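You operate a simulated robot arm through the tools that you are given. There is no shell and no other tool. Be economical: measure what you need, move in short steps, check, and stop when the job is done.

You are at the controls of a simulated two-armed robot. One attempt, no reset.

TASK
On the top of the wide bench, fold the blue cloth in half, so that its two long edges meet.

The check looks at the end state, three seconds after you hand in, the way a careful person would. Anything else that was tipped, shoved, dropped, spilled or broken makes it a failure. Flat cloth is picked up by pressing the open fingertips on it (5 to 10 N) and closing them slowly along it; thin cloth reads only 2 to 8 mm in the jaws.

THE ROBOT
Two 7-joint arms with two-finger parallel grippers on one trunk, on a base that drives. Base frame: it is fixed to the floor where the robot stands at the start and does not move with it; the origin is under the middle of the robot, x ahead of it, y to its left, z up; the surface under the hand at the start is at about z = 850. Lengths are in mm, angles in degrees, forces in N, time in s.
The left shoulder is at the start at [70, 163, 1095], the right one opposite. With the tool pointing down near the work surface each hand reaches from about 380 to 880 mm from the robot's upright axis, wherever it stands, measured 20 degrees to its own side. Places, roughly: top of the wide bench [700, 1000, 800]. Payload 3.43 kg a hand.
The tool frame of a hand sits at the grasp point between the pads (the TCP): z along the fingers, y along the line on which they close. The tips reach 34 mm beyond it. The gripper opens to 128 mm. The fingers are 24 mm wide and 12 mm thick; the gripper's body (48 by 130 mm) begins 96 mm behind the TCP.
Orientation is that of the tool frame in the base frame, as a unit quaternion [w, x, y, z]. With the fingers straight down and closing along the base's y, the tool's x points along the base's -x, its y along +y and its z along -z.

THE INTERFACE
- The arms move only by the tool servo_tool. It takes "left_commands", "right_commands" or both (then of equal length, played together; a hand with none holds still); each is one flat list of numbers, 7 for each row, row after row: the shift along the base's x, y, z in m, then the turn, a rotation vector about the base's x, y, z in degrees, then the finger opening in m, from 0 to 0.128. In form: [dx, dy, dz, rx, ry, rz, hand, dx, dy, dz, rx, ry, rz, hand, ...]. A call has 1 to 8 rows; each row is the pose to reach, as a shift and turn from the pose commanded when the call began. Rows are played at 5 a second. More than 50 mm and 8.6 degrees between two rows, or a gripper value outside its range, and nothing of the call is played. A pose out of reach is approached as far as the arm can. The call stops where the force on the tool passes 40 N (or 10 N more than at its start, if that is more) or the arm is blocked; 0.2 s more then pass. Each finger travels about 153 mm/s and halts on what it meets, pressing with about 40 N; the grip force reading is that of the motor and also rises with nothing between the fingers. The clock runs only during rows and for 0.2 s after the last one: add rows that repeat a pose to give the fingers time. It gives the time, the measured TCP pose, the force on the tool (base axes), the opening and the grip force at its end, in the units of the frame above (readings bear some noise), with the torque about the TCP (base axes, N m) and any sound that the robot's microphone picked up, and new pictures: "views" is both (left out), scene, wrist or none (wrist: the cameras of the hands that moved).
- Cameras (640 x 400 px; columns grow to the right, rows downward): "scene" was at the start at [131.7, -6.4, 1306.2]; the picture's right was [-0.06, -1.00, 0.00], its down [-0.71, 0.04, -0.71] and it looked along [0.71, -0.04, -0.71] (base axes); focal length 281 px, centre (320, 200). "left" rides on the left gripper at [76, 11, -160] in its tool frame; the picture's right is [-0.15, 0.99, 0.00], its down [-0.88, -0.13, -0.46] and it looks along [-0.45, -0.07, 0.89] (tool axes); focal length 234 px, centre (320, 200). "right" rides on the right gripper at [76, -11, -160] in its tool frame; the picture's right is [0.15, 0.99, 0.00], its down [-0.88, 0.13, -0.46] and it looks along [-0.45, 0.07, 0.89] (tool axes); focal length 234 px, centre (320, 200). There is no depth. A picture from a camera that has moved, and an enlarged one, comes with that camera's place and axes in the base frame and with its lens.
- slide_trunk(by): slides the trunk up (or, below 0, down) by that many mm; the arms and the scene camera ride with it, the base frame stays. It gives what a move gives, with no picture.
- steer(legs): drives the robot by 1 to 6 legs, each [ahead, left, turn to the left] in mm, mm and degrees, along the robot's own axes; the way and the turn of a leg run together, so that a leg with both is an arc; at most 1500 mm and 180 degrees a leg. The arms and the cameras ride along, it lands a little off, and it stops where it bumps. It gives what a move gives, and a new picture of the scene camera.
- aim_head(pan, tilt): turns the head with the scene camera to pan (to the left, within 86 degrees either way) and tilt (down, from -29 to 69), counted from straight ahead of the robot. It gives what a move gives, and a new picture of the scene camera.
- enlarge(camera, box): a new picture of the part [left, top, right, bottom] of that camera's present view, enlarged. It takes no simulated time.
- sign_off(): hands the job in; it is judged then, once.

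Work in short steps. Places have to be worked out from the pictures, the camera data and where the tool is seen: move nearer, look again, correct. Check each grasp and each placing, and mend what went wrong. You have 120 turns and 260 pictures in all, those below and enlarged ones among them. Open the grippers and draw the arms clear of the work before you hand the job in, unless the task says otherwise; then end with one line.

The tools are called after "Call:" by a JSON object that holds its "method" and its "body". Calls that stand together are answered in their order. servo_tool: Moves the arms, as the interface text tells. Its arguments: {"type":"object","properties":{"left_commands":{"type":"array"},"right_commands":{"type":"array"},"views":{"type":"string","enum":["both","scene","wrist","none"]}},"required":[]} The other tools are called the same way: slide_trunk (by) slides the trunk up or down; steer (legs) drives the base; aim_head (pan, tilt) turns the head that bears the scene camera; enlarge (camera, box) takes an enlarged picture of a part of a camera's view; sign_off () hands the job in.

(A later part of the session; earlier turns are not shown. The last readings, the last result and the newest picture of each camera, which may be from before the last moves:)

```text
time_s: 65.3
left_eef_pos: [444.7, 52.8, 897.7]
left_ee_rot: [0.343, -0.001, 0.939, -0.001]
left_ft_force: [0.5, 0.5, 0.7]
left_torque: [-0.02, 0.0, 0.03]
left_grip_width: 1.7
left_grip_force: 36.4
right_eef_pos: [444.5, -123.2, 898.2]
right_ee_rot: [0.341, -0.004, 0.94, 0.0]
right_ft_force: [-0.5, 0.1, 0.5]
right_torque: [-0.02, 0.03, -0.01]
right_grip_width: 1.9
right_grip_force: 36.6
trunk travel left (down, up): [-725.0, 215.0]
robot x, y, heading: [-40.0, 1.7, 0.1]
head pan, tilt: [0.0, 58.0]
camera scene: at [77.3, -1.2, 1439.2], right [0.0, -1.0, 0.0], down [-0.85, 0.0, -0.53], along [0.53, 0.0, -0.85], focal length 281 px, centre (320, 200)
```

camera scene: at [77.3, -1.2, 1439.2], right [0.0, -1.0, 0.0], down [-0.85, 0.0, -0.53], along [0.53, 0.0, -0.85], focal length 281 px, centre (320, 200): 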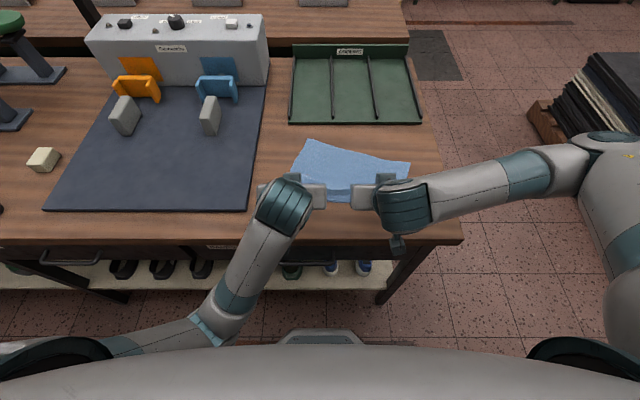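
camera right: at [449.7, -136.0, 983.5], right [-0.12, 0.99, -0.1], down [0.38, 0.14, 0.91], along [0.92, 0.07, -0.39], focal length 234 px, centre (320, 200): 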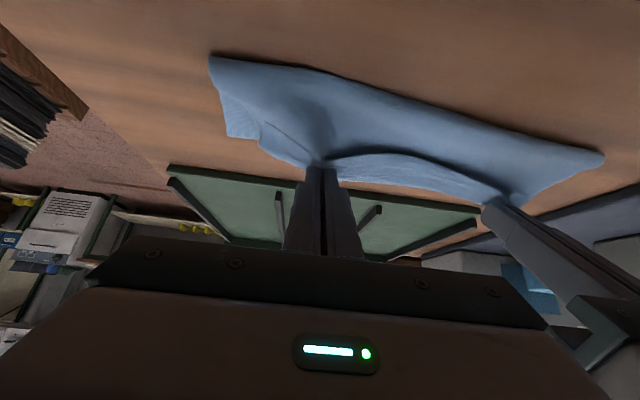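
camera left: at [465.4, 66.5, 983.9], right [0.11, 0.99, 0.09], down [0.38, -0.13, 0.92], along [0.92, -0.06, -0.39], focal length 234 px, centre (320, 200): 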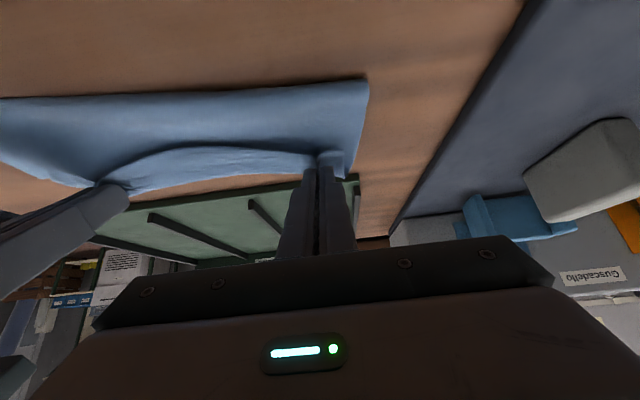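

Unfolding works. Pull a little further (left more than right to square it) and lower.

Call:
{"method": "servo_tool", "body": {"left_commands": [-0.012, 0.002, -0.003, 0, 0, 0, 0, -0.024, 0.004, -0.006, 0, 0, 0, 0, -0.036, 0.006, -0.009, 0, 0, 0, 0, -0.036, 0.006, -0.009, 0, 0, 0, 0], "right_commands": [-0.005, -0.002, -0.003, 0, 0, 0, 0, -0.01, -0.004, -0.006, 0, 0, 0, 0, -0.015, -0.006, -0.009, 0, 0, 0, 0, -0.015, -0.006, -0.009, 0, 0, 0, 0]}}

Call:
{"method": "enlarge", "body": {"camera": "scene", "box": [260, 110, 440, 220]}}

```text
time_s: 66.3
left_eef_pos: [409.3, 60.4, 888.3]
left_ee_rot: [0.342, -0.001, 0.94, -0.001]
left_ft_force: [0.8, -8.5, -0.3]
left_torque: [-0.27, -0.03, -0.12]
left_grip_width: 1.6
left_grip_force: 35.9
right_eef_pos: [430.0, -128.6, 890.0]
right_ee_rot: [0.341, -0.004, 0.94, 0.001]
right_ft_force: [-1.1, 8.1, -0.3]
right_torque: [0.28, 0.04, 0.12]
right_grip_width: 2.0
right_grip_force: 36.6
trunk travel left (down, up): [-725.0, 215.0]
robot x, y, heading: [-41.7, 0.1, 0.1]
head pan, tilt: [0.0, 58.0]
camera scene: at [78.4, -0.9, 1439.0], right [0.0, -1.0, 0.0], down [-0.85, 0.0, -0.53], along [0.53, 0.0, -0.85], focal length 281 px, centre (320, 200)
camera right: at [270.0, -141.3, 963.4], right [-0.12, 0.99, -0.1], down [0.38, 0.14, 0.91], along [0.92, 0.07, -0.39], focal length 234 px, centre (320, 200)
camera left: at [248.6, 72.0, 962.1], right [0.11, 0.99, 0.09], down [0.38, -0.13, 0.92], along [0.92, -0.07, -0.39], focal length 234 px, centre (320, 200)
```

scene: 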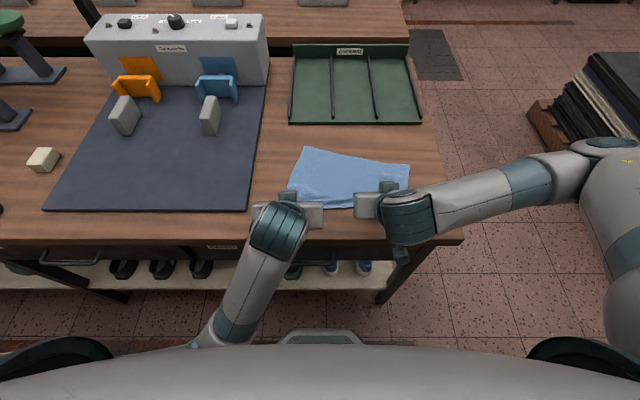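
right: 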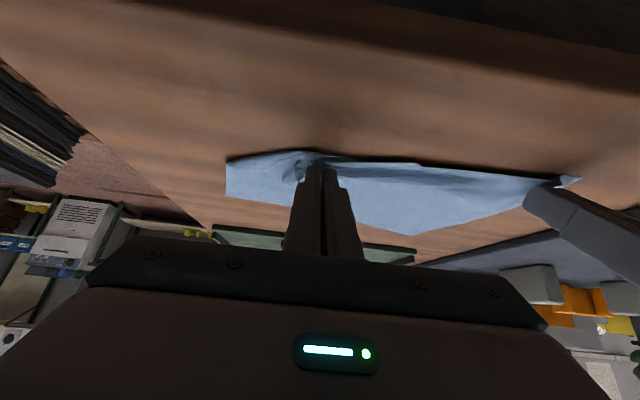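
left: 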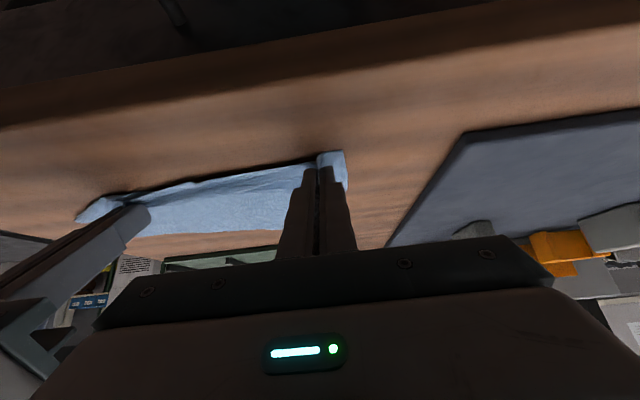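

```text
3.56 times, centred on (350, 165) of scene
camera zoom: at [78.4, -0.9, 1439.0], right [0.0, -1.0, 0.0], down [-0.85, 0.0, -0.53], along [0.53, 0.0, -0.85], focal length 998 px, centre (213, 324)
```

zoom: 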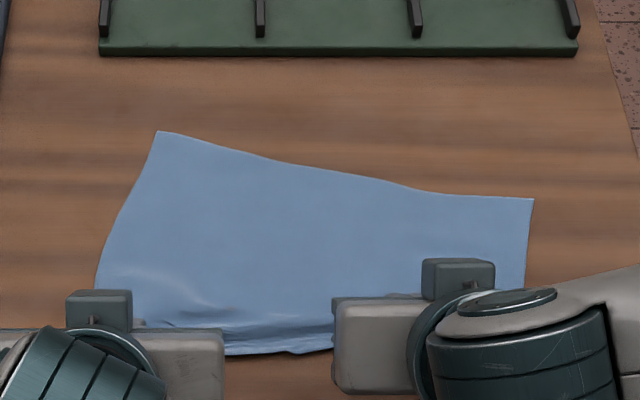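

The right side still has ~75 mm slack while the left is taut (cloth rotated ~13°). Ease the y tension and pull the right hand back 60 mm to flatten it.

Call:
{"method": "servo_tool", "body": {"left_commands": [0, -0.003, 0, 0, 0, 0, 0, 0, -0.005, 0, 0, 0, 0, 0, 0, -0.005, 0, 0, 0, 0, 0, 0, -0.005, 0, 0, 0, 0, 0], "right_commands": [-0.015, 0.003, 0.005, 0, 0, 0, 0, -0.03, 0.005, 0.005, 0, 0, 0, 0, -0.045, 0.004, 0.002, 0, 0, 0, 0, -0.06, 0.002, 0, 0, 0, 0, 0]}}

Call:
{"method": "enlarge", "body": {"camera": "scene", "box": [260, 120, 440, 230]}}

```text
time_s: 67.2
left_eef_pos: [409.9, 57.8, 888.3]
left_ee_rot: [0.343, -0.002, 0.939, 0.0]
left_ft_force: [-1.2, 0.0, -0.2]
left_torque: [-0.01, 0.01, 0.01]
left_grip_width: 1.2
left_grip_force: 36.5
right_eef_pos: [403.8, -113.9, 884.7]
right_ee_rot: [0.351, 0.0, 0.936, 0.002]
right_ft_force: [-5.1, -1.9, 20.0]
right_torque: [-0.03, -0.12, -0.04]
right_grip_width: 1.4
right_grip_force: 36.4
right hand out of reach, approached as far as the arm can: row 2, 3, 4
trunk travel left (down, up): [-725.0, 215.0]
robot x, y, heading: [-40.3, -1.9, -0.1]
head pan, tilt: [0.0, 58.0]
stopped in row 4 (right hand): the force on the tool passed its limit at 51 N (the readings are from after the stop); the commanded pose is now the measured one
camera scene: at [76.9, -0.4, 1439.3], right [0.0, -1.0, 0.0], down [-0.85, 0.0, -0.53], along [0.53, 0.0, -0.85], focal length 281 px, centre (320, 200)
camera right: at [241.7, -125.9, 955.1], right [-0.11, 0.99, -0.09], down [0.36, 0.13, 0.92], along [0.93, 0.07, -0.37], focal length 234 px, centre (320, 200)
camera left: at [248.4, 68.0, 962.7], right [0.11, 0.99, 0.09], down [0.38, -0.13, 0.92], along [0.92, -0.06, -0.39], focal length 234 px, centre (320, 200)
```

scene: 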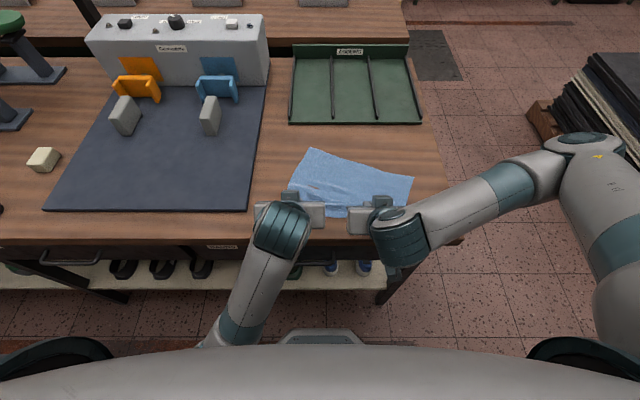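
right: 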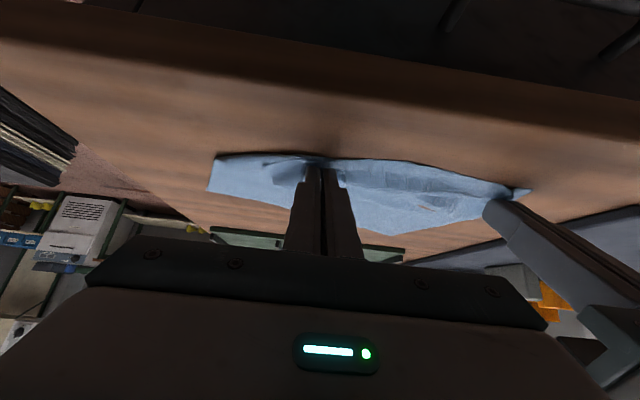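
left: 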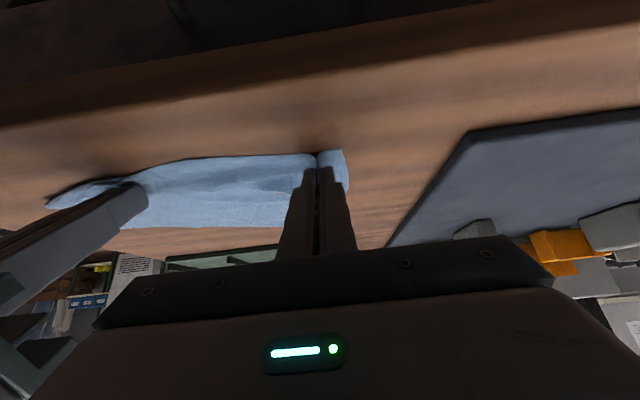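

```text
3.56 times, centred on (350, 175) of scene
camera zoom: at [76.9, -0.4, 1439.3], right [0.0, -1.0, 0.0], down [-0.85, 0.0, -0.53], along [0.53, 0.0, -0.85], focal length 998 px, centre (213, 289)
```

zoom: 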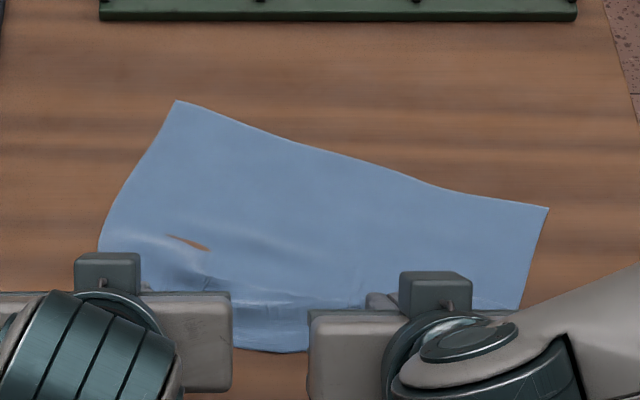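

The right is out of reach here and pressed the table. I'll release both (lift while opening), then back the base off and straighten the flat cloth by press-dragging.

Call:
{"method": "servo_tool", "body": {"left_commands": [0, 0, 0.001, 0, 0, 0, 0.013, 0, 0, 0.004, 0, 0, 0, 0.026, 0, 0, 0.02, 0, 0, 0, 0.026, 0, 0, 0.05, 0, 0, 0, 0.026, 0, 0, 0.09, 0, 0, 0, 0.026], "right_commands": [0, 0, 0.004, 0, 0, 0, 0.013, 0, 0, 0.008, 0, 0, 0, 0.026, 0, 0, 0.02, 0, 0, 0, 0.026, 0, 0, 0.05, 0, 0, 0, 0.026, 0, 0, 0.09, 0, 0, 0, 0.026], "views": "none"}}

Call:
{"method": "steer", "body": {"legs": [[-100, 0, 0]]}}

Call:
{"method": "enlarge", "body": {"camera": "scene", "box": [240, 80, 460, 220]}}

```text
time_s: 68.5
left_eef_pos: [410.7, 129.4, 932.1]
left_ee_rot: [0.331, 0.028, 0.936, 0.115]
left_ft_force: [0.7, -0.5, 0.1]
left_torque: [0.03, -0.02, -0.02]
left_grip_width: 25.8
left_grip_force: 0.2
left hand out of reach, approached as far as the arm can: row 5
right_eef_pos: [437.6, -89.6, 956.0]
right_ee_rot: [0.352, 0.0, 0.936, 0.001]
right_ft_force: [0.3, 0.7, -0.3]
right_torque: [0.0, 0.01, -0.02]
right_grip_width: 25.9
right_grip_force: 0.0
right hand out of reach, approached as far as the arm can: row 2, 3, 4, 5
trunk travel left (down, up): [-725.0, 215.0]
robot x, y, heading: [-42.6, 1.0, -0.0]
head pan, tilt: [0.0, 58.0]
stopped in row 5 (left hand): the arm was blocked; the commanded pose is now the measured one
```

```text
time_s: 69.7
left_eef_pos: [310.3, 128.5, 932.1]
left_ee_rot: [0.331, 0.028, 0.936, 0.116]
left_ft_force: [0.2, 1.3, 0.0]
left_torque: [0.03, -0.02, -0.02]
left_grip_width: 26.1
left_grip_force: 0.0
right_eef_pos: [337.7, -91.6, 956.5]
right_ee_rot: [0.351, -0.001, 0.936, 0.001]
right_ft_force: [1.0, 0.3, -0.4]
right_torque: [0.03, -0.01, -0.02]
right_grip_width: 26.0
right_grip_force: 0.0
trunk travel left (down, up): [-725.0, 215.0]
robot x, y, heading: [-138.0, -2.6, 0.0]
head pan, tilt: [0.0, 58.0]
camera scene: at [-21.0, -1.5, 1439.1], right [0.0, -1.0, 0.0], down [-0.85, 0.0, -0.53], along [0.53, 0.0, -0.85], focal length 281 px, centre (320, 200)
```

scene: 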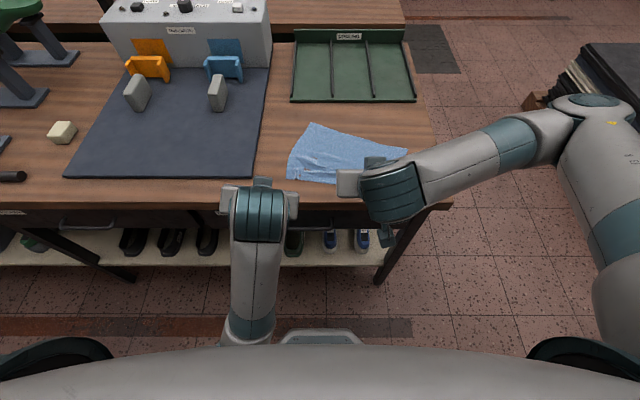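

```text
2.86 times, centred on (350, 150) of scene
camera zoom: at [-21.0, -1.5, 1439.1], right [0.0, -1.0, 0.0], down [-0.85, 0.0, -0.53], along [0.53, 0.0, -0.85], focal length 802 px, centre (234, 343)
```

zoom: 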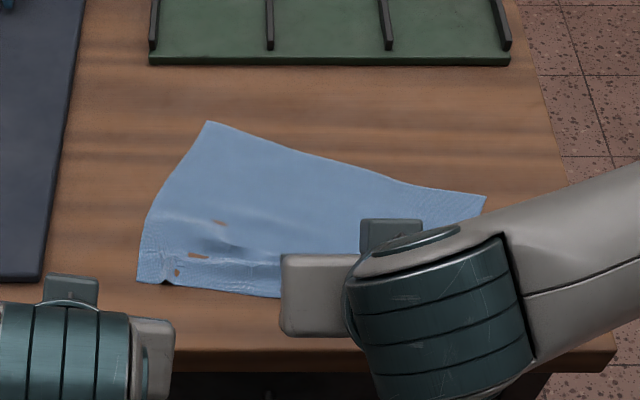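

Base backed off; the cloth is flat, ~13–18° rotated. I bring both hands up and vertical, out of the way, and look at the whole cloth.

Call:
{"method": "servo_tool", "body": {"left_commands": [0, 0, 0.03, -2.7, 7.7, 0.7, 0.026, 0, 0.01, 0.06, -5.4, 15.4, 1.3, 0.026, 0.02, 0.02, 0.09, -8.2, 23.2, 2, 0.026, 0.05, 0.03, 0.11, -10.9, 31, 2.6, 0.026, 0.08, 0.04, 0.12, -13.6, 38.7, 3.3, 0.026, 0.08, 0.04, 0.12, -13.6, 38.7, 3.3, 0.026], "right_commands": [0, -0.01, 0.03, 0, 8.2, 0, 0.026, 0, -0.03, 0.06, 0, 16.4, 0, 0.026, 0.02, -0.06, 0.08, 0, 24.6, 0, 0.026, 0.04, -0.1, 0.1, 0, 32.9, 0, 0.026, 0.05, -0.14, 0.1, 0, 41.1, 0, 0.026, 0.05, -0.17, 0.1, 0, 41.1, 0, 0.026], "views": "scene"}}

Call:
{"method": "enlarge", "body": {"camera": "scene", "box": [240, 80, 460, 220]}}

```text
time_s: 70.1
left_eef_pos: [310.6, 212.9, 910.9]
left_ee_rot: [0.254, 0.048, 0.943, 0.209]
left_ft_force: [-0.5, -0.1, -0.1]
left_torque: [0.02, -0.03, -0.07]
left_grip_width: 26.1
left_grip_force: 0.0
left hand out of reach, approached as far as the arm can: row 1, 2
right_eef_pos: [340.2, -101.8, 986.8]
right_ee_rot: [0.282, -0.002, 0.959, 0.001]
right_ft_force: [1.5, 0.6, 0.0]
right_torque: [0.02, 0.0, 0.01]
right_grip_width: 25.8
right_grip_force: 0.0
trunk travel left (down, up): [-725.0, 215.0]
robot x, y, heading: [-143.0, -1.8, 0.5]
head pan, tilt: [0.0, 58.0]
stopped in row 2 (left hand): the arm was blocked; the commanded pose is now the measured one
camera scene: at [-18.8, -0.6, 1438.8], right [0.0, -1.0, 0.0], down [-0.85, 0.0, -0.53], along [0.53, 0.0, -0.85], focal length 281 px, centre (320, 200)
```

scene: 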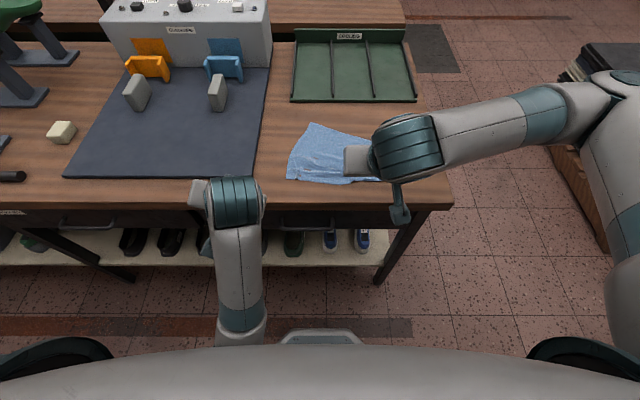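

```text
2.86 times, centred on (350, 150) of scene
camera zoom: at [-18.8, -0.6, 1438.8], right [0.0, -1.0, 0.0], down [-0.85, 0.0, -0.53], along [0.53, 0.0, -0.85], focal length 802 px, centre (234, 343)
```

zoom: 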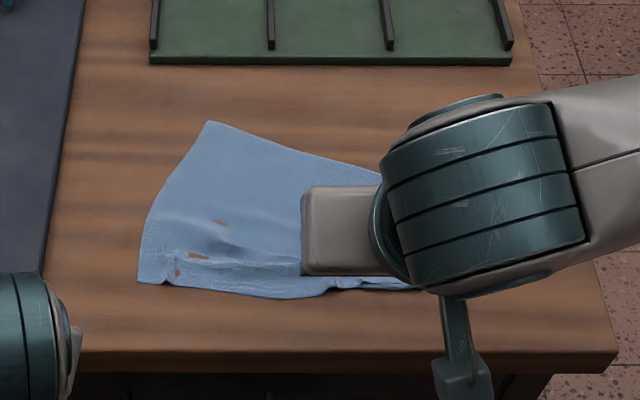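

The left arm is cramped near the robot. I move it forward and up without turning it, and take the right hand further aside.

Call:
{"method": "servo_tool", "body": {"left_commands": [0.02, 0.0, 0.02, 0, 0, 0, 0.026, 0.05, 0.0, 0.05, 0, 0, 0, 0.026, 0.08, 0, 0.08, 0, 0, 0, 0.026, 0.11, 0, 0.1, 0, 0, 0, 0.026, 0.14, 0, 0.12, 0, 0, 0, 0.026], "right_commands": [0, -0.03, 0.03, 0, 8, 0, 0.026, 0.01, -0.06, 0.06, 0, 16, 0, 0.026, 0.02, -0.09, 0.08, 0, 24, 0, 0.026, 0.04, -0.12, 0.08, 0, 32.8, 0, 0.026, 0.06, -0.15, 0.08, 0, 32.8, 0, 0.026], "views": "scene"}}

```text
refused: row 4 steps farther than a row can; nothing moved
```

Call:
{"method": "servo_tool", "body": {"left_commands": [0.02, 0.0, 0.02, 0, 0, 0, 0.026, 0.05, 0.0, 0.05, 0, 0, 0, 0.026, 0.08, 0, 0.08, 0, 0, 0, 0.026, 0.11, 0, 0.1, 0, 0, 0, 0.026, 0.14, 0, 0.12, 0, 0, 0, 0.026], "right_commands": [0, -0.03, 0.03, 0, 8, 0, 0.026, 0.01, -0.06, 0.06, 0, 16, 0, 0.026, 0.02, -0.09, 0.08, 0, 24, 0, 0.026, 0.04, -0.12, 0.08, 0, 32, 0, 0.026, 0.06, -0.15, 0.08, 0, 32.8, 0, 0.026], "views": "scene"}}

```text
time_s: 70.8
left_eef_pos: [361.2, 281.9, 959.8]
left_ee_rot: [0.233, 0.05, 0.925, 0.295]
left_ft_force: [-1.2, 0.1, -0.5]
left_torque: [0.01, 0.01, 0.01]
left_grip_width: 26.0
left_grip_force: 0.1
right_eef_pos: [351.5, -170.5, 1053.4]
right_ee_rot: [0.13, -0.002, 0.992, 0.001]
right_ft_force: [-0.6, -0.8, 0.3]
right_torque: [0.0, 0.01, -0.02]
right_grip_width: 25.5
right_grip_force: 0.0
trunk travel left (down, up): [-725.0, 215.0]
robot x, y, heading: [-135.0, -2.2, 0.2]
head pan, tilt: [0.0, 58.0]
stopped in row 3 (left hand): the arm was blocked; the commanded pose is now the measured one
camera scene: at [-19.6, -1.9, 1438.9], right [0.0, -1.0, 0.0], down [-0.85, 0.0, -0.53], along [0.53, 0.0, -0.85], focal length 281 px, centre (320, 200)
```

scene: 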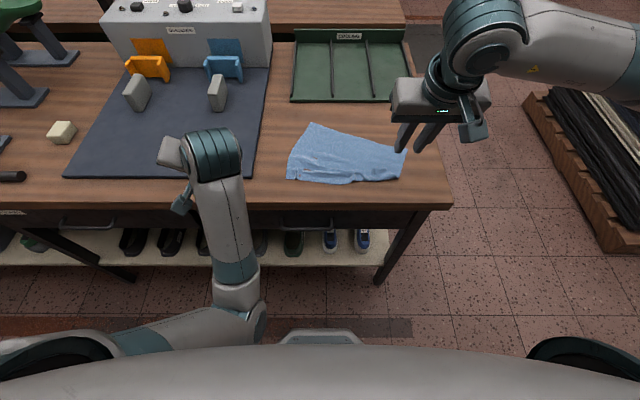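

The left elbow is against the robot's own body. I move the left hand forward, outward and up to unwind it.

Call:
{"method": "servo_tool", "body": {"left_commands": [0.02, 0.02, 0.02, 0, 0, 0, 0.026, 0.045, 0.04, 0.04, 0, 0, 0, 0.026, 0.07, 0.06, 0.06, 0, 0, 0, 0.026, 0.1, 0.08, 0.08, 0, 0, 0, 0.026, 0.13, 0.1, 0.1, 0, 0, 0, 0.026, 0.16, 0.11, 0.11, 0, 0, 0, 0.026], "views": "scene"}}

```text
time_s: 72.2
left_eef_pos: [521.8, 391.5, 1068.6]
left_ee_rot: [0.233, 0.051, 0.926, 0.294]
left_ft_force: [0.5, 0.3, -0.4]
left_torque: [0.0, 0.0, 0.02]
left_grip_width: 26.0
left_grip_force: 0.1
right_eef_pos: [352.0, -170.3, 1054.2]
right_ee_rot: [0.13, 0.0, 0.992, 0.002]
right_ft_force: [0.3, -0.7, 0.6]
right_torque: [-0.02, -0.01, 0.0]
right_grip_width: 26.1
right_grip_force: 0.1
trunk travel left (down, up): [-725.0, 215.0]
robot x, y, heading: [-138.7, -1.0, 0.1]
head pan, tilt: [0.0, 58.0]
camera scene: at [-19.6, -1.5, 1438.9], right [0.0, -1.0, 0.0], down [-0.85, 0.0, -0.53], along [0.53, 0.0, -0.85], focal length 281 px, centre (320, 200)
```

scene: 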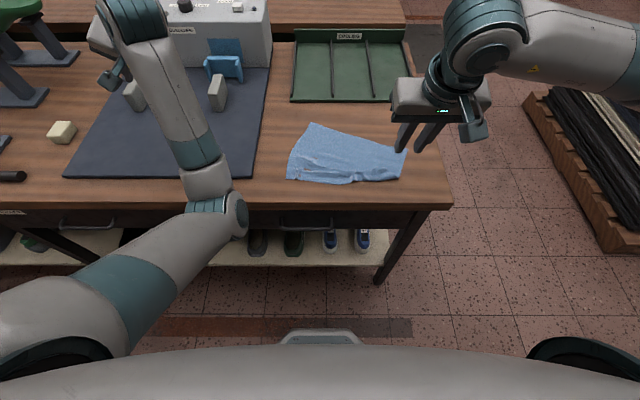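

Unwound. Now straighten the left hand to vertical there, and bring the right to vertical.

Call:
{"method": "servo_tool", "body": {"left_commands": [0, 0, 0.01, -5.7, 4.6, 1, 0.026, 0, 0, 0.02, -11.5, 9.1, 2, 0.026, 0, 0, 0.03, -17.2, 13.7, 3, 0.026, 0, 0, 0.03, -23, 18.3, 4, 0.026, 0, 0, 0.03, -28.7, 22.8, 5, 0.026, 0, 0, 0.03, -34.5, 27.4, 6, 0.026, 0, 0, 0.03, -34.5, 27.4, 6, 0.026], "right_commands": [0, 0, 0, 0, 5, 0, 0.026, 0.02, 0, 0, 0, 10, 0, 0.026, 0.04, 0, 0, 0, 15, 0, 0.026, 0.06, -0.02, 0, 0, 15, 0, 0.026, 0.08, -0.04, 0, 0, 15, 0, 0.026, 0.1, -0.06, 0, 0, 15, 0, 0.026, 0.1, -0.06, 0, 0, 15, 0, 0.026], "views": "scene"}}

Call:
{"method": "enlarge", "body": {"camera": "scene", "box": [260, 90, 430, 200]}}

```text
time_s: 73.8
left_eef_pos: [519.9, 391.4, 1099.7]
left_ee_rot: [-0.001, -0.001, 1.0, 0.001]
left_ft_force: [0.8, 0.6, 0.7]
left_torque: [0.0, -0.01, 0.03]
left_grip_width: 26.3
left_grip_force: 0.1
right_eef_pos: [452.2, -229.6, 1054.1]
right_ee_rot: [-0.001, -0.001, 1.0, 0.001]
right_ft_force: [0.0, -0.6, -0.5]
right_torque: [0.02, -0.01, -0.03]
right_grip_width: 25.8
right_grip_force: 0.0
trunk travel left (down, up): [-725.0, 215.0]
robot x, y, heading: [-140.3, -0.8, 0.4]
head pan, tilt: [0.0, 58.0]
camera scene: at [-20.7, -1.8, 1439.1], right [0.0, -1.0, 0.0], down [-0.85, 0.0, -0.53], along [0.53, 0.0, -0.85], focal length 281 px, centre (320, 200)
```

scene: 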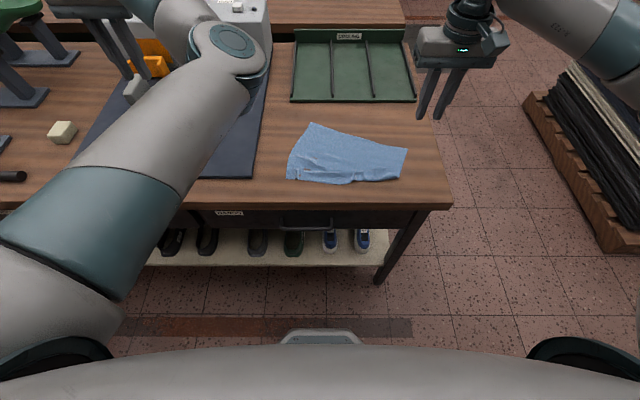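

```text
3.64 times, centred on (345, 145) of scene
camera zoom: at [-20.7, -1.8, 1439.1], right [0.0, -1.0, 0.0], down [-0.85, 0.0, -0.53], along [0.53, 0.0, -0.85], focal length 1020 px, centre (229, 400)
```

zoom: 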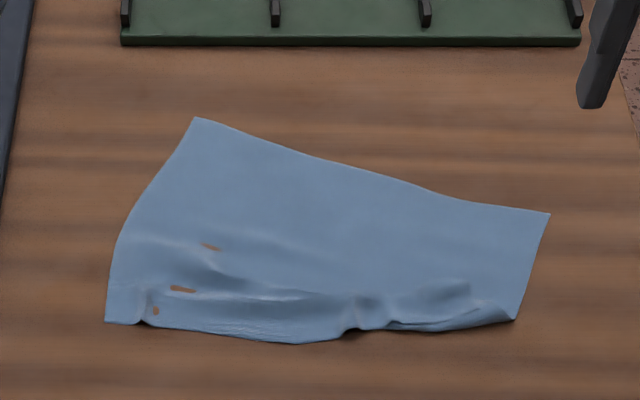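

The near-right part is doubled or crumpled. Look closer with the right wrist camera.

Call:
{"method": "servo_tool", "body": {"right_commands": [-0.02, 0.02, 0, 0, 0, 0, 0.026, -0.05, 0.05, 0, 0, 0, 0, 0.026, -0.08, 0.08, 0, 0, 0, 0, 0.026], "views": "wrist"}}

Call:
{"method": "enlarge", "body": {"camera": "right", "box": [180, 0, 560, 220]}}

Call:
{"method": "enlarge", "body": {"camera": "scene", "box": [320, 140, 420, 195]}}

```text
time_s: 74.6
left_eef_pos: [519.5, 392.8, 1100.2]
left_ee_rot: [0.0, -0.001, 1.0, 0.001]
left_ft_force: [-0.5, 0.0, 0.8]
left_torque: [-0.03, 0.01, 0.0]
left_grip_width: 25.9
left_grip_force: 0.0
right_eef_pos: [369.4, -148.6, 1058.1]
right_ee_rot: [-0.001, 0.0, 1.0, -0.001]
right_ft_force: [0.2, -0.8, -0.1]
right_torque: [-0.05, -0.01, 0.0]
right_grip_width: 25.9
right_grip_force: 0.1
trunk travel left (down, up): [-725.0, 215.0]
robot x, y, heading: [-139.6, 0.2, 0.1]
head pan, tilt: [0.0, 58.0]
camera right: at [295.1, -160.7, 1217.8], right [-0.15, 0.99, 0.0], down [0.88, 0.13, 0.45], along [0.45, 0.07, -0.89], focal length 234 px, centre (320, 200)
```

right: 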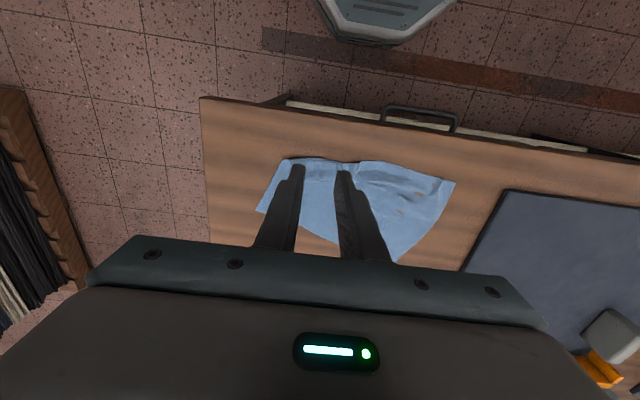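

```text
1.68 times, centred on (370, 110) of right
camera zoom: at [295.1, -160.7, 1217.8], right [-0.15, 0.99, 0.0], down [0.88, 0.13, 0.45], along [0.45, 0.07, -0.89], focal length 394 px, centre (236, 352)
```

zoom: 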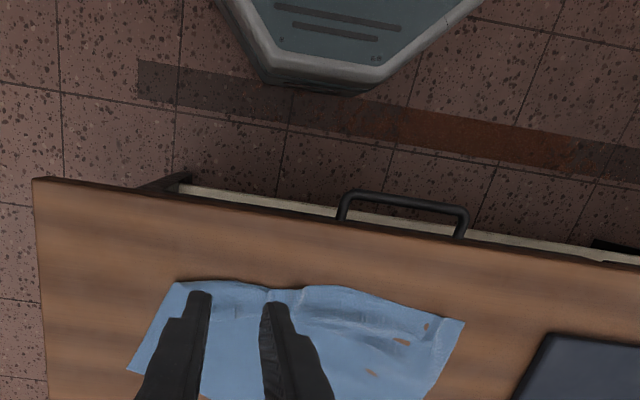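

```text
6.40 times, centred on (370, 168) of scene
camera zoom: at [-20.6, 0.0, 1439.1], right [0.0, -1.0, 0.0], down [-0.85, 0.0, -0.53], along [0.53, 0.0, -0.85], focal length 1796 px, centre (0, 408)
```

zoom: 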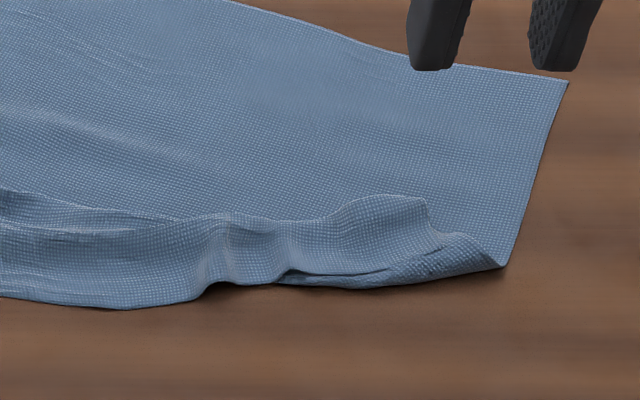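

The near-right strip is folded up over itself and the cloth is rotated ~20°. First square it: press with the right closed fingertips near the far-right corner and drag it forward ~100 mm.

Call:
{"method": "servo_tool", "body": {"right_commands": [0.04, -0.02, 0, 0, 0, 0, 0.0, 0.08, -0.04, -0.02, 0, 0, 0, 0.0, 0.12, -0.068, -0.05, 0, 0, 0, 0.0, 0.123, -0.068, -0.09, 0, 0, 0, 0, 0.123, -0.068, -0.13, 0, 0, 0, 0, 0.123, -0.068, -0.155, 0, 0, 0, 0, 0.123, -0.068, -0.166, 0, 0, 0, 0, 0.123, -0.068, -0.166, 0, 0, 0, 0], "views": "scene"}}

```text
refused: row 3 steps farther than a row can; nothing moved
```

Call:
{"method": "servo_tool", "body": {"right_commands": [0.04, -0.02, 0, 0, 0, 0, 0.0, 0.08, -0.04, -0.02, 0, 0, 0, 0.0, 0.115, -0.06, -0.05, 0, 0, 0, 0.0, 0.123, -0.068, -0.09, 0, 0, 0, 0, 0.123, -0.068, -0.13, 0, 0, 0, 0, 0.123, -0.068, -0.155, 0, 0, 0, 0, 0.123, -0.068, -0.166, 0, 0, 0, 0, 0.123, -0.068, -0.166, 0, 0, 0, 0], "views": "scene"}}

```text
refused: row 3 steps farther than a row can; nothing moved
```

Call:
{"method": "servo_tool", "body": {"right_commands": [0.04, -0.02, 0, 0, 0, 0, 0.0, 0.08, -0.04, -0.02, 0, 0, 0, 0.0, 0.11, -0.055, -0.05, 0, 0, 0, 0.0, 0.123, -0.068, -0.09, 0, 0, 0, 0, 0.123, -0.068, -0.13, 0, 0, 0, 0, 0.123, -0.068, -0.155, 0, 0, 0, 0, 0.123, -0.068, -0.166, 0, 0, 0, 0, 0.123, -0.068, -0.166, 0, 0, 0, 0], "views": "scene"}}

```text
time_s: 76.4
left_eef_pos: [520.9, 390.7, 1100.8]
left_ee_rot: [0.0, 0.0, 1.0, 0.001]
left_ft_force: [0.1, -0.2, 0.5]
left_torque: [0.02, 0.01, -0.02]
left_grip_width: 26.0
left_grip_force: 0.1
right_eef_pos: [496.0, -218.5, 888.2]
right_ee_rot: [-0.001, -0.001, 1.0, 0.0]
right_ft_force: [0.0, -0.3, -0.2]
right_torque: [0.01, -0.02, 0.03]
right_grip_width: 0.0
right_grip_force: 32.5
trunk travel left (down, up): [-725.0, 215.0]
robot x, y, heading: [-139.7, 1.1, 0.2]
head pan, tilt: [0.0, 58.0]
camera scene: at [-20.4, -1.3, 1439.1], right [0.0, -1.0, 0.0], down [-0.85, 0.0, -0.53], along [0.53, 0.0, -0.85], focal length 281 px, centre (320, 200)
```

scene: 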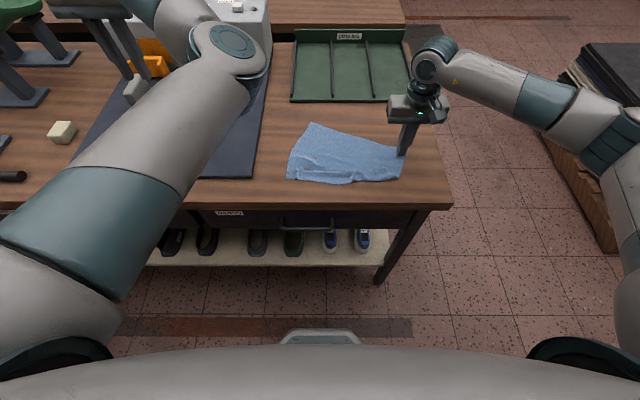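

Call:
{"method": "servo_tool", "body": {"right_commands": [0, 0, -0.002, 0, 0, 0, 0, 0, 0, -0.0033, 0, 0, 0, 0, 0, 0, -0.0033, 0, 0, 0, 0], "views": "none"}}

```text
time_s: 77.2
left_eef_pos: [519.5, 390.9, 1099.1]
left_ee_rot: [0.001, -0.001, 1.0, 0.001]
left_ft_force: [-0.8, 1.0, 0.4]
left_torque: [0.01, 0.0, -0.04]
left_grip_width: 26.1
left_grip_force: 0.0
right_eef_pos: [495.5, -217.7, 884.1]
right_ee_rot: [0.0, 0.001, 1.0, 0.001]
right_ft_force: [-0.7, 0.2, 3.8]
right_torque: [-0.02, 0.03, 0.01]
right_grip_width: 0.0
right_grip_force: 32.9
trunk travel left (down, up): [-725.0, 215.0]
robot x, y, heading: [-137.2, -0.5, 0.3]
head pan, tilt: [0.0, 58.0]
```

Pressing 4 N; add 0.3 mm and drag forward along an arc.

Call:
{"method": "servo_tool", "body": {"right_commands": [0.005, 0, -0.0003, 0, 0, 0, 0, 0.017, -0.004, -0.0003, 0, 0, 0, 0, 0.03, -0.008, -0.0003, 0, 0, 0, 0, 0.043, -0.011, -0.0003, 0, 0, 0, 0, 0.056, -0.014, -0.0003, 0, 0, 0, 0, 0.07, -0.016, -0.0003, 0, 0, 0, 0, 0.084, -0.018, -0.0003, 0, 0, 0, 0, 0.098, -0.019, -0.0003, 0, 0, 0, 0], "views": "scene"}}

Call:
{"method": "enlarge", "body": {"camera": "scene", "box": [260, 90, 430, 200]}}

```text
time_s: 79.0
left_eef_pos: [519.7, 390.6, 1101.6]
left_ee_rot: [0.001, 0.0, 1.0, 0.001]
left_ft_force: [0.0, -0.9, 0.2]
left_torque: [-0.02, 0.03, 0.0]
left_grip_width: 26.0
left_grip_force: 0.1
right_eef_pos: [591.7, -235.5, 885.3]
right_ee_rot: [0.0, 0.001, 1.0, 0.0]
right_ft_force: [-1.5, 0.9, 6.7]
right_torque: [-0.03, 0.08, -0.04]
right_grip_width: 0.1
right_grip_force: 32.5
trunk travel left (down, up): [-725.0, 215.0]
robot x, y, heading: [-142.0, 0.0, 0.2]
head pan, tilt: [0.0, 58.0]
camera scene: at [-21.2, -0.7, 1439.1], right [0.0, -1.0, 0.0], down [-0.85, 0.0, -0.53], along [0.53, 0.0, -0.85], focal length 281 px, centre (320, 200)
```

scene: 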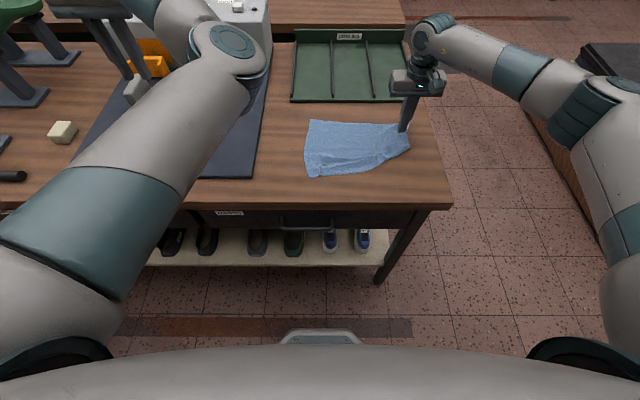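

```text
3.64 times, centred on (345, 145) of scene
camera zoom: at [-21.2, -0.7, 1439.1], right [0.0, -1.0, 0.0], down [-0.85, 0.0, -0.53], along [0.53, 0.0, -0.85], focal length 1020 px, centre (229, 400)
```

zoom: 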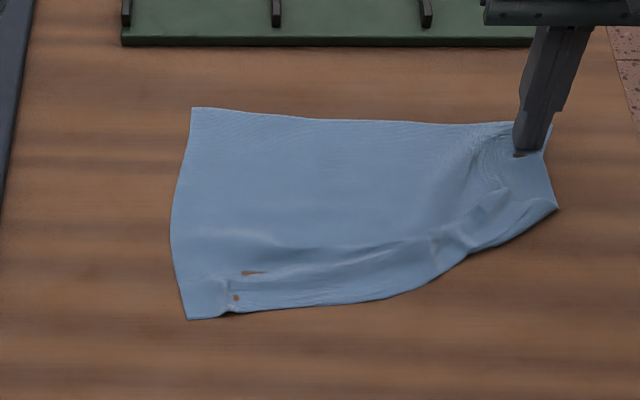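

Squared nicely. Lift the right hand and look at the folded near-right strip up close.

Call:
{"method": "servo_tool", "body": {"right_commands": [0, 0, 0.02, 0, 0, 0, 0, 0, 0, 0.05, 0, 0, 0, 0.02, -0.04, 0, 0.08, 0, -8, 0, 0.026, -0.08, 0.01, 0.09, 0, -16, 0, 0.026, -0.12, 0.02, 0.09, 0, -24, 0, 0.026, -0.16, 0.03, 0.09, 0, -32, 0, 0.026, -0.18, 0.03, 0.09, 0, -40, 0, 0.026], "views": "wrist"}}

Call:
{"method": "enlarge", "body": {"camera": "right", "box": [220, 40, 520, 220]}}

Call:
{"method": "enlarge", "body": {"camera": "scene", "box": [340, 110, 420, 175]}}

```text
time_s: 80.6
left_eef_pos: [519.8, 390.2, 1101.7]
left_ee_rot: [0.001, -0.001, 1.0, 0.001]
left_ft_force: [0.1, -1.0, 0.9]
left_torque: [0.02, 0.02, -0.04]
left_grip_width: 26.1
left_grip_force: 0.1
right_eef_pos: [413.4, -208.7, 976.1]
right_ee_rot: [0.343, 0.001, 0.939, 0.001]
right_ft_force: [-0.4, -0.2, 0.5]
right_torque: [0.01, -0.01, -0.03]
right_grip_width: 25.9
right_grip_force: 0.0
trunk travel left (down, up): [-725.0, 215.0]
robot x, y, heading: [-144.0, -0.3, 0.2]
head pan, tilt: [0.0, 58.0]
camera right: at [252.6, -220.9, 1049.4], right [-0.11, 0.99, -0.09], down [0.38, 0.13, 0.92], along [0.92, 0.07, -0.39], focal length 234 px, centre (320, 200)
```

right: 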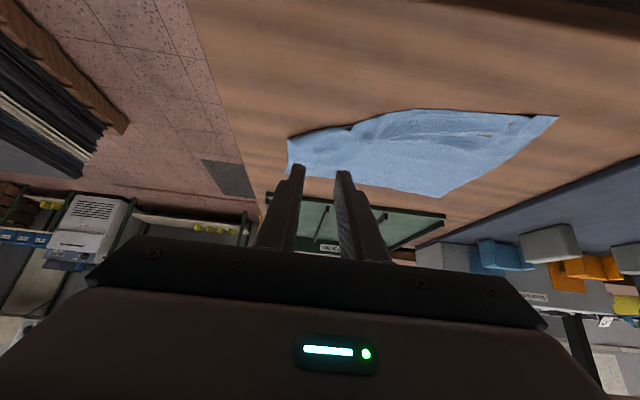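

```text
2.13 times, centred on (370, 130) of right
camera zoom: at [252.6, -220.9, 1049.4], right [-0.11, 0.99, -0.09], down [0.38, 0.13, 0.92], along [0.92, 0.07, -0.39], focal length 500 px, centre (213, 349)
```

zoom: 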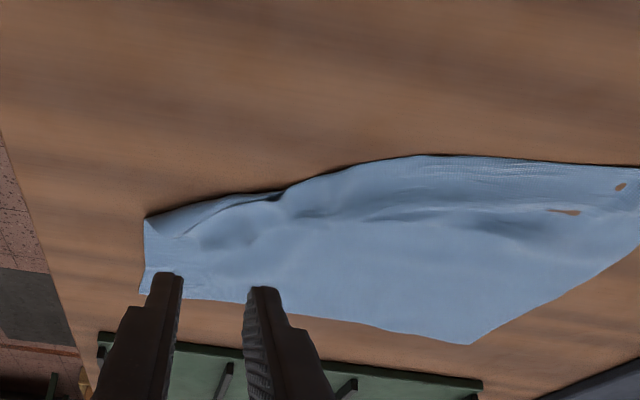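

```text
6.15 times, centred on (380, 142) of scene
camera zoom: at [-20.8, -1.8, 1439.2], right [0.0, -1.0, 0.0], down [-0.85, 0.0, -0.53], along [0.53, 0.0, -0.85], focal length 1726 px, centre (-49, 554)
```

zoom: 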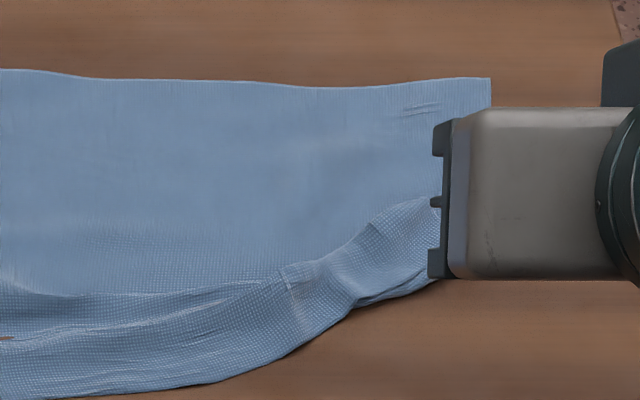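

Call:
{"method": "servo_tool", "body": {"right_commands": [-0.02, -0.03, 0.03, 0, 0, 0, 0.026, -0.02, -0.07, 0.05, 0, 0, 0, 0.026, -0.02, -0.11, 0.05, 0, 0, 0, 0.026], "views": "none"}}

Call:
{"method": "enlarge", "body": {"camera": "scene", "box": [340, 110, 420, 175]}}

```text
time_s: 81.4
left_eef_pos: [519.0, 391.0, 1100.6]
left_ee_rot: [0.001, -0.002, 1.0, 0.002]
left_ft_force: [-1.2, 0.7, -0.9]
left_torque: [0.02, -0.02, -0.01]
left_grip_width: 25.8
left_grip_force: 0.1
right_eef_pos: [391.9, -318.5, 1026.3]
right_ee_rot: [0.342, -0.001, 0.94, 0.001]
right_ft_force: [0.2, 0.2, 0.6]
right_torque: [0.02, 0.01, 0.01]
right_grip_width: 25.9
right_grip_force: 0.1
trunk travel left (down, up): [-725.0, 215.0]
robot x, y, heading: [-138.8, -0.1, 0.4]
head pan, tilt: [0.0, 58.0]
```

```text
6.15 times, centred on (380, 142) of scene
camera zoom: at [-21.5, -2.7, 1439.1], right [0.01, -1.0, 0.0], down [-0.85, 0.0, -0.53], along [0.53, 0.0, -0.85], focal length 1726 px, centre (-49, 554)
```

zoom: 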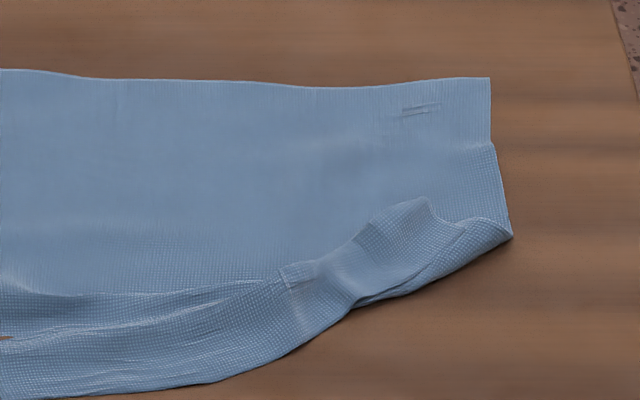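

The near-right corner is folded up onto the cloth at about (536, −220). I'll pinch that corner with the right hand and pull it out to its proper place. Approach to hover.

Call:
{"method": "servo_tool", "body": {"right_commands": [0.02, 0.02, -0.01, 0, 0, 0, 0.026, 0.05, 0.04, -0.03, 0, 0, 0, 0.026, 0.08, 0.065, -0.05, 0, 0, 0, 0.026, 0.105, 0.09, -0.07, 0, 0, 0, 0.026, 0.125, 0.106, -0.095, 0, 0, 0, 0.026, 0.125, 0.106, -0.116, 0, 0, 0, 0.026, 0.125, 0.106, -0.116, 0, 0, 0, 0.026], "views": "wrist"}}

Call:
{"method": "enlarge", "body": {"camera": "right", "box": [220, 70, 440, 220]}}

```text
time_s: 83.0
left_eef_pos: [519.3, 391.2, 1100.7]
left_ee_rot: [0.001, -0.001, 1.0, 0.001]
left_ft_force: [-0.9, 0.5, -0.3]
left_torque: [-0.02, 0.02, 0.03]
left_grip_width: 26.0
left_grip_force: 0.1
right_eef_pos: [517.9, -211.0, 907.5]
right_ee_rot: [0.341, -0.001, 0.94, 0.001]
right_ft_force: [-0.3, -0.3, 0.4]
right_torque: [0.03, 0.02, 0.02]
right_grip_width: 25.9
right_grip_force: 0.1
trunk travel left (down, up): [-725.0, 215.0]
robot x, y, heading: [-138.3, -1.4, 0.4]
head pan, tilt: [0.0, 58.0]
camera right: at [357.2, -222.0, 981.4], right [-0.11, 0.99, -0.09], down [0.38, 0.13, 0.91], along [0.92, 0.07, -0.39], focal length 234 px, centre (320, 200)
```

right: 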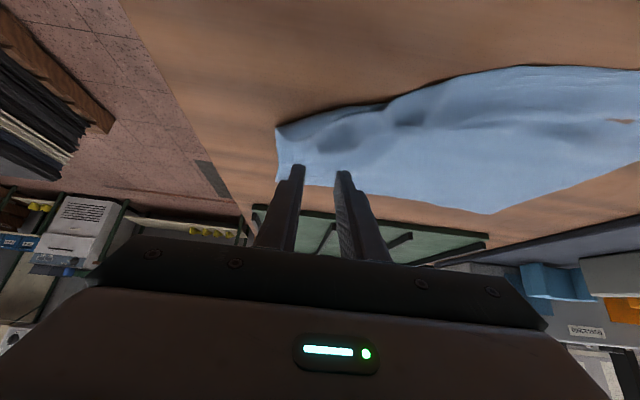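

```text
2.67 times, centred on (330, 145) of right
camera zoom: at [357.2, -222.0, 981.4], right [-0.11, 0.99, -0.09], down [0.38, 0.13, 0.91], along [0.92, 0.07, -0.39], focal length 624 px, centre (293, 347)
```

zoom: 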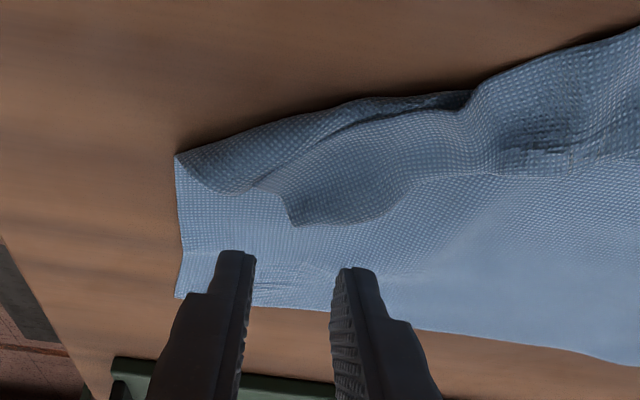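

The corner tip is clear at (541, −212). Shift to y≈−200 and descend in steps.

Call:
{"method": "servo_tool", "body": {"right_commands": [0.003, 0.01, -0.004, 0, 0, 0, 0.024, 0.003, 0.01, -0.01, 0, 0, 0, 0.024, 0.003, 0.01, -0.015, 0, 0, 0, 0.024, 0.003, 0.01, -0.018, 0, 0, 0, 0.024, 0.003, 0.01, -0.02, 0, 0, 0, 0.024, 0.003, 0.01, -0.02, 0, 0, 0, 0.024], "views": "none"}}

```text
time_s: 84.4
left_eef_pos: [520.9, 391.2, 1099.9]
left_ee_rot: [0.0, -0.001, 1.0, 0.001]
left_ft_force: [-0.6, -0.1, -0.2]
left_torque: [0.03, 0.05, 0.01]
left_grip_width: 26.1
left_grip_force: 0.0
right_eef_pos: [521.1, -202.0, 889.5]
right_ee_rot: [0.341, -0.001, 0.94, 0.001]
right_ft_force: [0.4, 0.0, 0.3]
right_torque: [-0.01, 0.02, 0.0]
right_grip_width: 24.2
right_grip_force: 0.0
trunk travel left (down, up): [-725.0, 215.0]
robot x, y, heading: [-143.9, -2.0, 0.3]
head pan, tilt: [0.0, 58.0]
```

Call:
{"method": "servo_tool", "body": {"right_commands": [0, 0, -0.002, 0, 0, 0, 0.024, 0, 0, -0.003, 0, 0, 0, 0.024, 0, 0, -0.0035, 0, 0, 0, 0.024, 0, 0, -0.0035, 0, 0, 0, 0.024], "views": "none"}}

```text
time_s: 85.4
left_eef_pos: [520.4, 391.4, 1100.3]
left_ee_rot: [0.0, -0.001, 1.0, 0.001]
left_ft_force: [0.2, -0.3, 0.6]
left_torque: [0.0, -0.01, 0.01]
left_grip_width: 26.1
left_grip_force: 0.0
right_eef_pos: [520.7, -201.0, 885.3]
right_ee_rot: [0.341, -0.001, 0.94, 0.001]
right_ft_force: [0.4, -0.7, 0.0]
right_torque: [0.0, -0.01, -0.01]
right_grip_width: 24.1
right_grip_force: 0.2
trunk travel left (down, up): [-725.0, 215.0]
robot x, y, heading: [-141.5, -0.4, 0.5]
head pan, tilt: [0.0, 58.0]
```

Still light; lower 0.8 mm more and close slowly.

Call:
{"method": "servo_tool", "body": {"right_commands": [0, 0, -0.0008, 0, 0, 0, 0.024, 0, 0, -0.001, 0, 0, 0, 0.024, 0, 0, -0.001, 0, 0, 0, 0.02, 0, 0, -0.001, 0, 0, 0, 0.016, 0, 0, -0.001, 0, 0, 0, 0.012, 0, 0, -0.001, 0, 0, 0, 0.008, 0, 0, -0.001, 0, 0, 0, 0.003, 0, 0, -0.001, 0, 0, 0, 0], "views": "wrist"}}

Call:
{"method": "enlarge", "body": {"camera": "right", "box": [220, 70, 440, 220]}}

```text
time_s: 87.2
left_eef_pos: [520.9, 391.7, 1101.3]
left_ee_rot: [0.0, 0.0, 1.0, 0.0]
left_ft_force: [-0.5, 0.3, -0.1]
left_torque: [0.02, -0.01, 0.0]
left_grip_width: 26.0
left_grip_force: 0.1
right_eef_pos: [522.0, -201.8, 885.4]
right_ee_rot: [0.341, -0.001, 0.94, 0.001]
right_ft_force: [0.6, 0.1, -0.1]
right_torque: [0.03, -0.03, 0.01]
right_grip_width: 1.5
right_grip_force: 36.5
trunk travel left (down, up): [-725.0, 215.0]
robot x, y, heading: [-137.7, -0.2, 0.3]
head pan, tilt: [0.0, 58.0]
camera right: at [360.9, -214.0, 958.7], right [-0.11, 0.99, -0.09], down [0.38, 0.13, 0.91], along [0.92, 0.07, -0.39], focal length 234 px, centre (320, 200)
```

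right: 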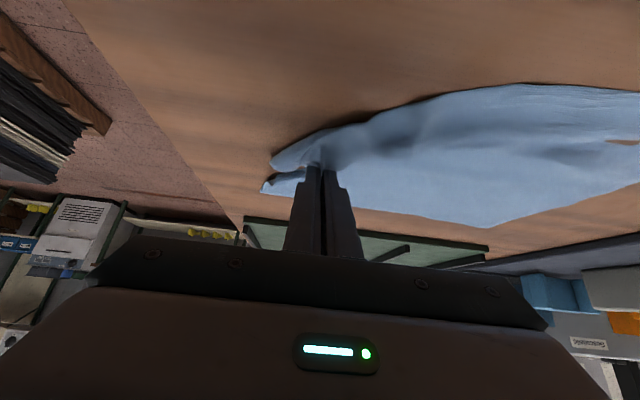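

```text
2.67 times, centred on (330, 145) of right
camera zoom: at [360.9, -214.0, 958.7], right [-0.11, 0.99, -0.09], down [0.38, 0.13, 0.91], along [0.92, 0.07, -0.39], focal length 624 px, centre (293, 347)
```

zoom: 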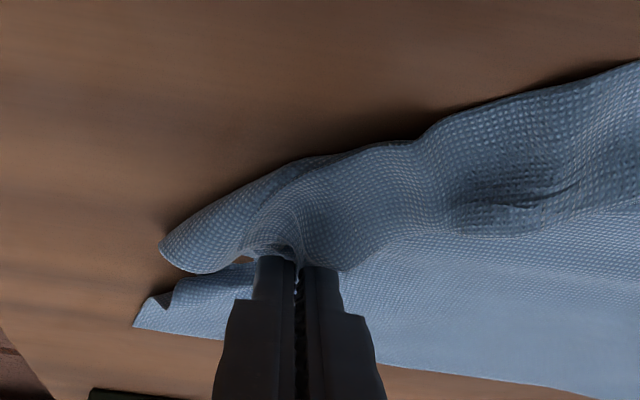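

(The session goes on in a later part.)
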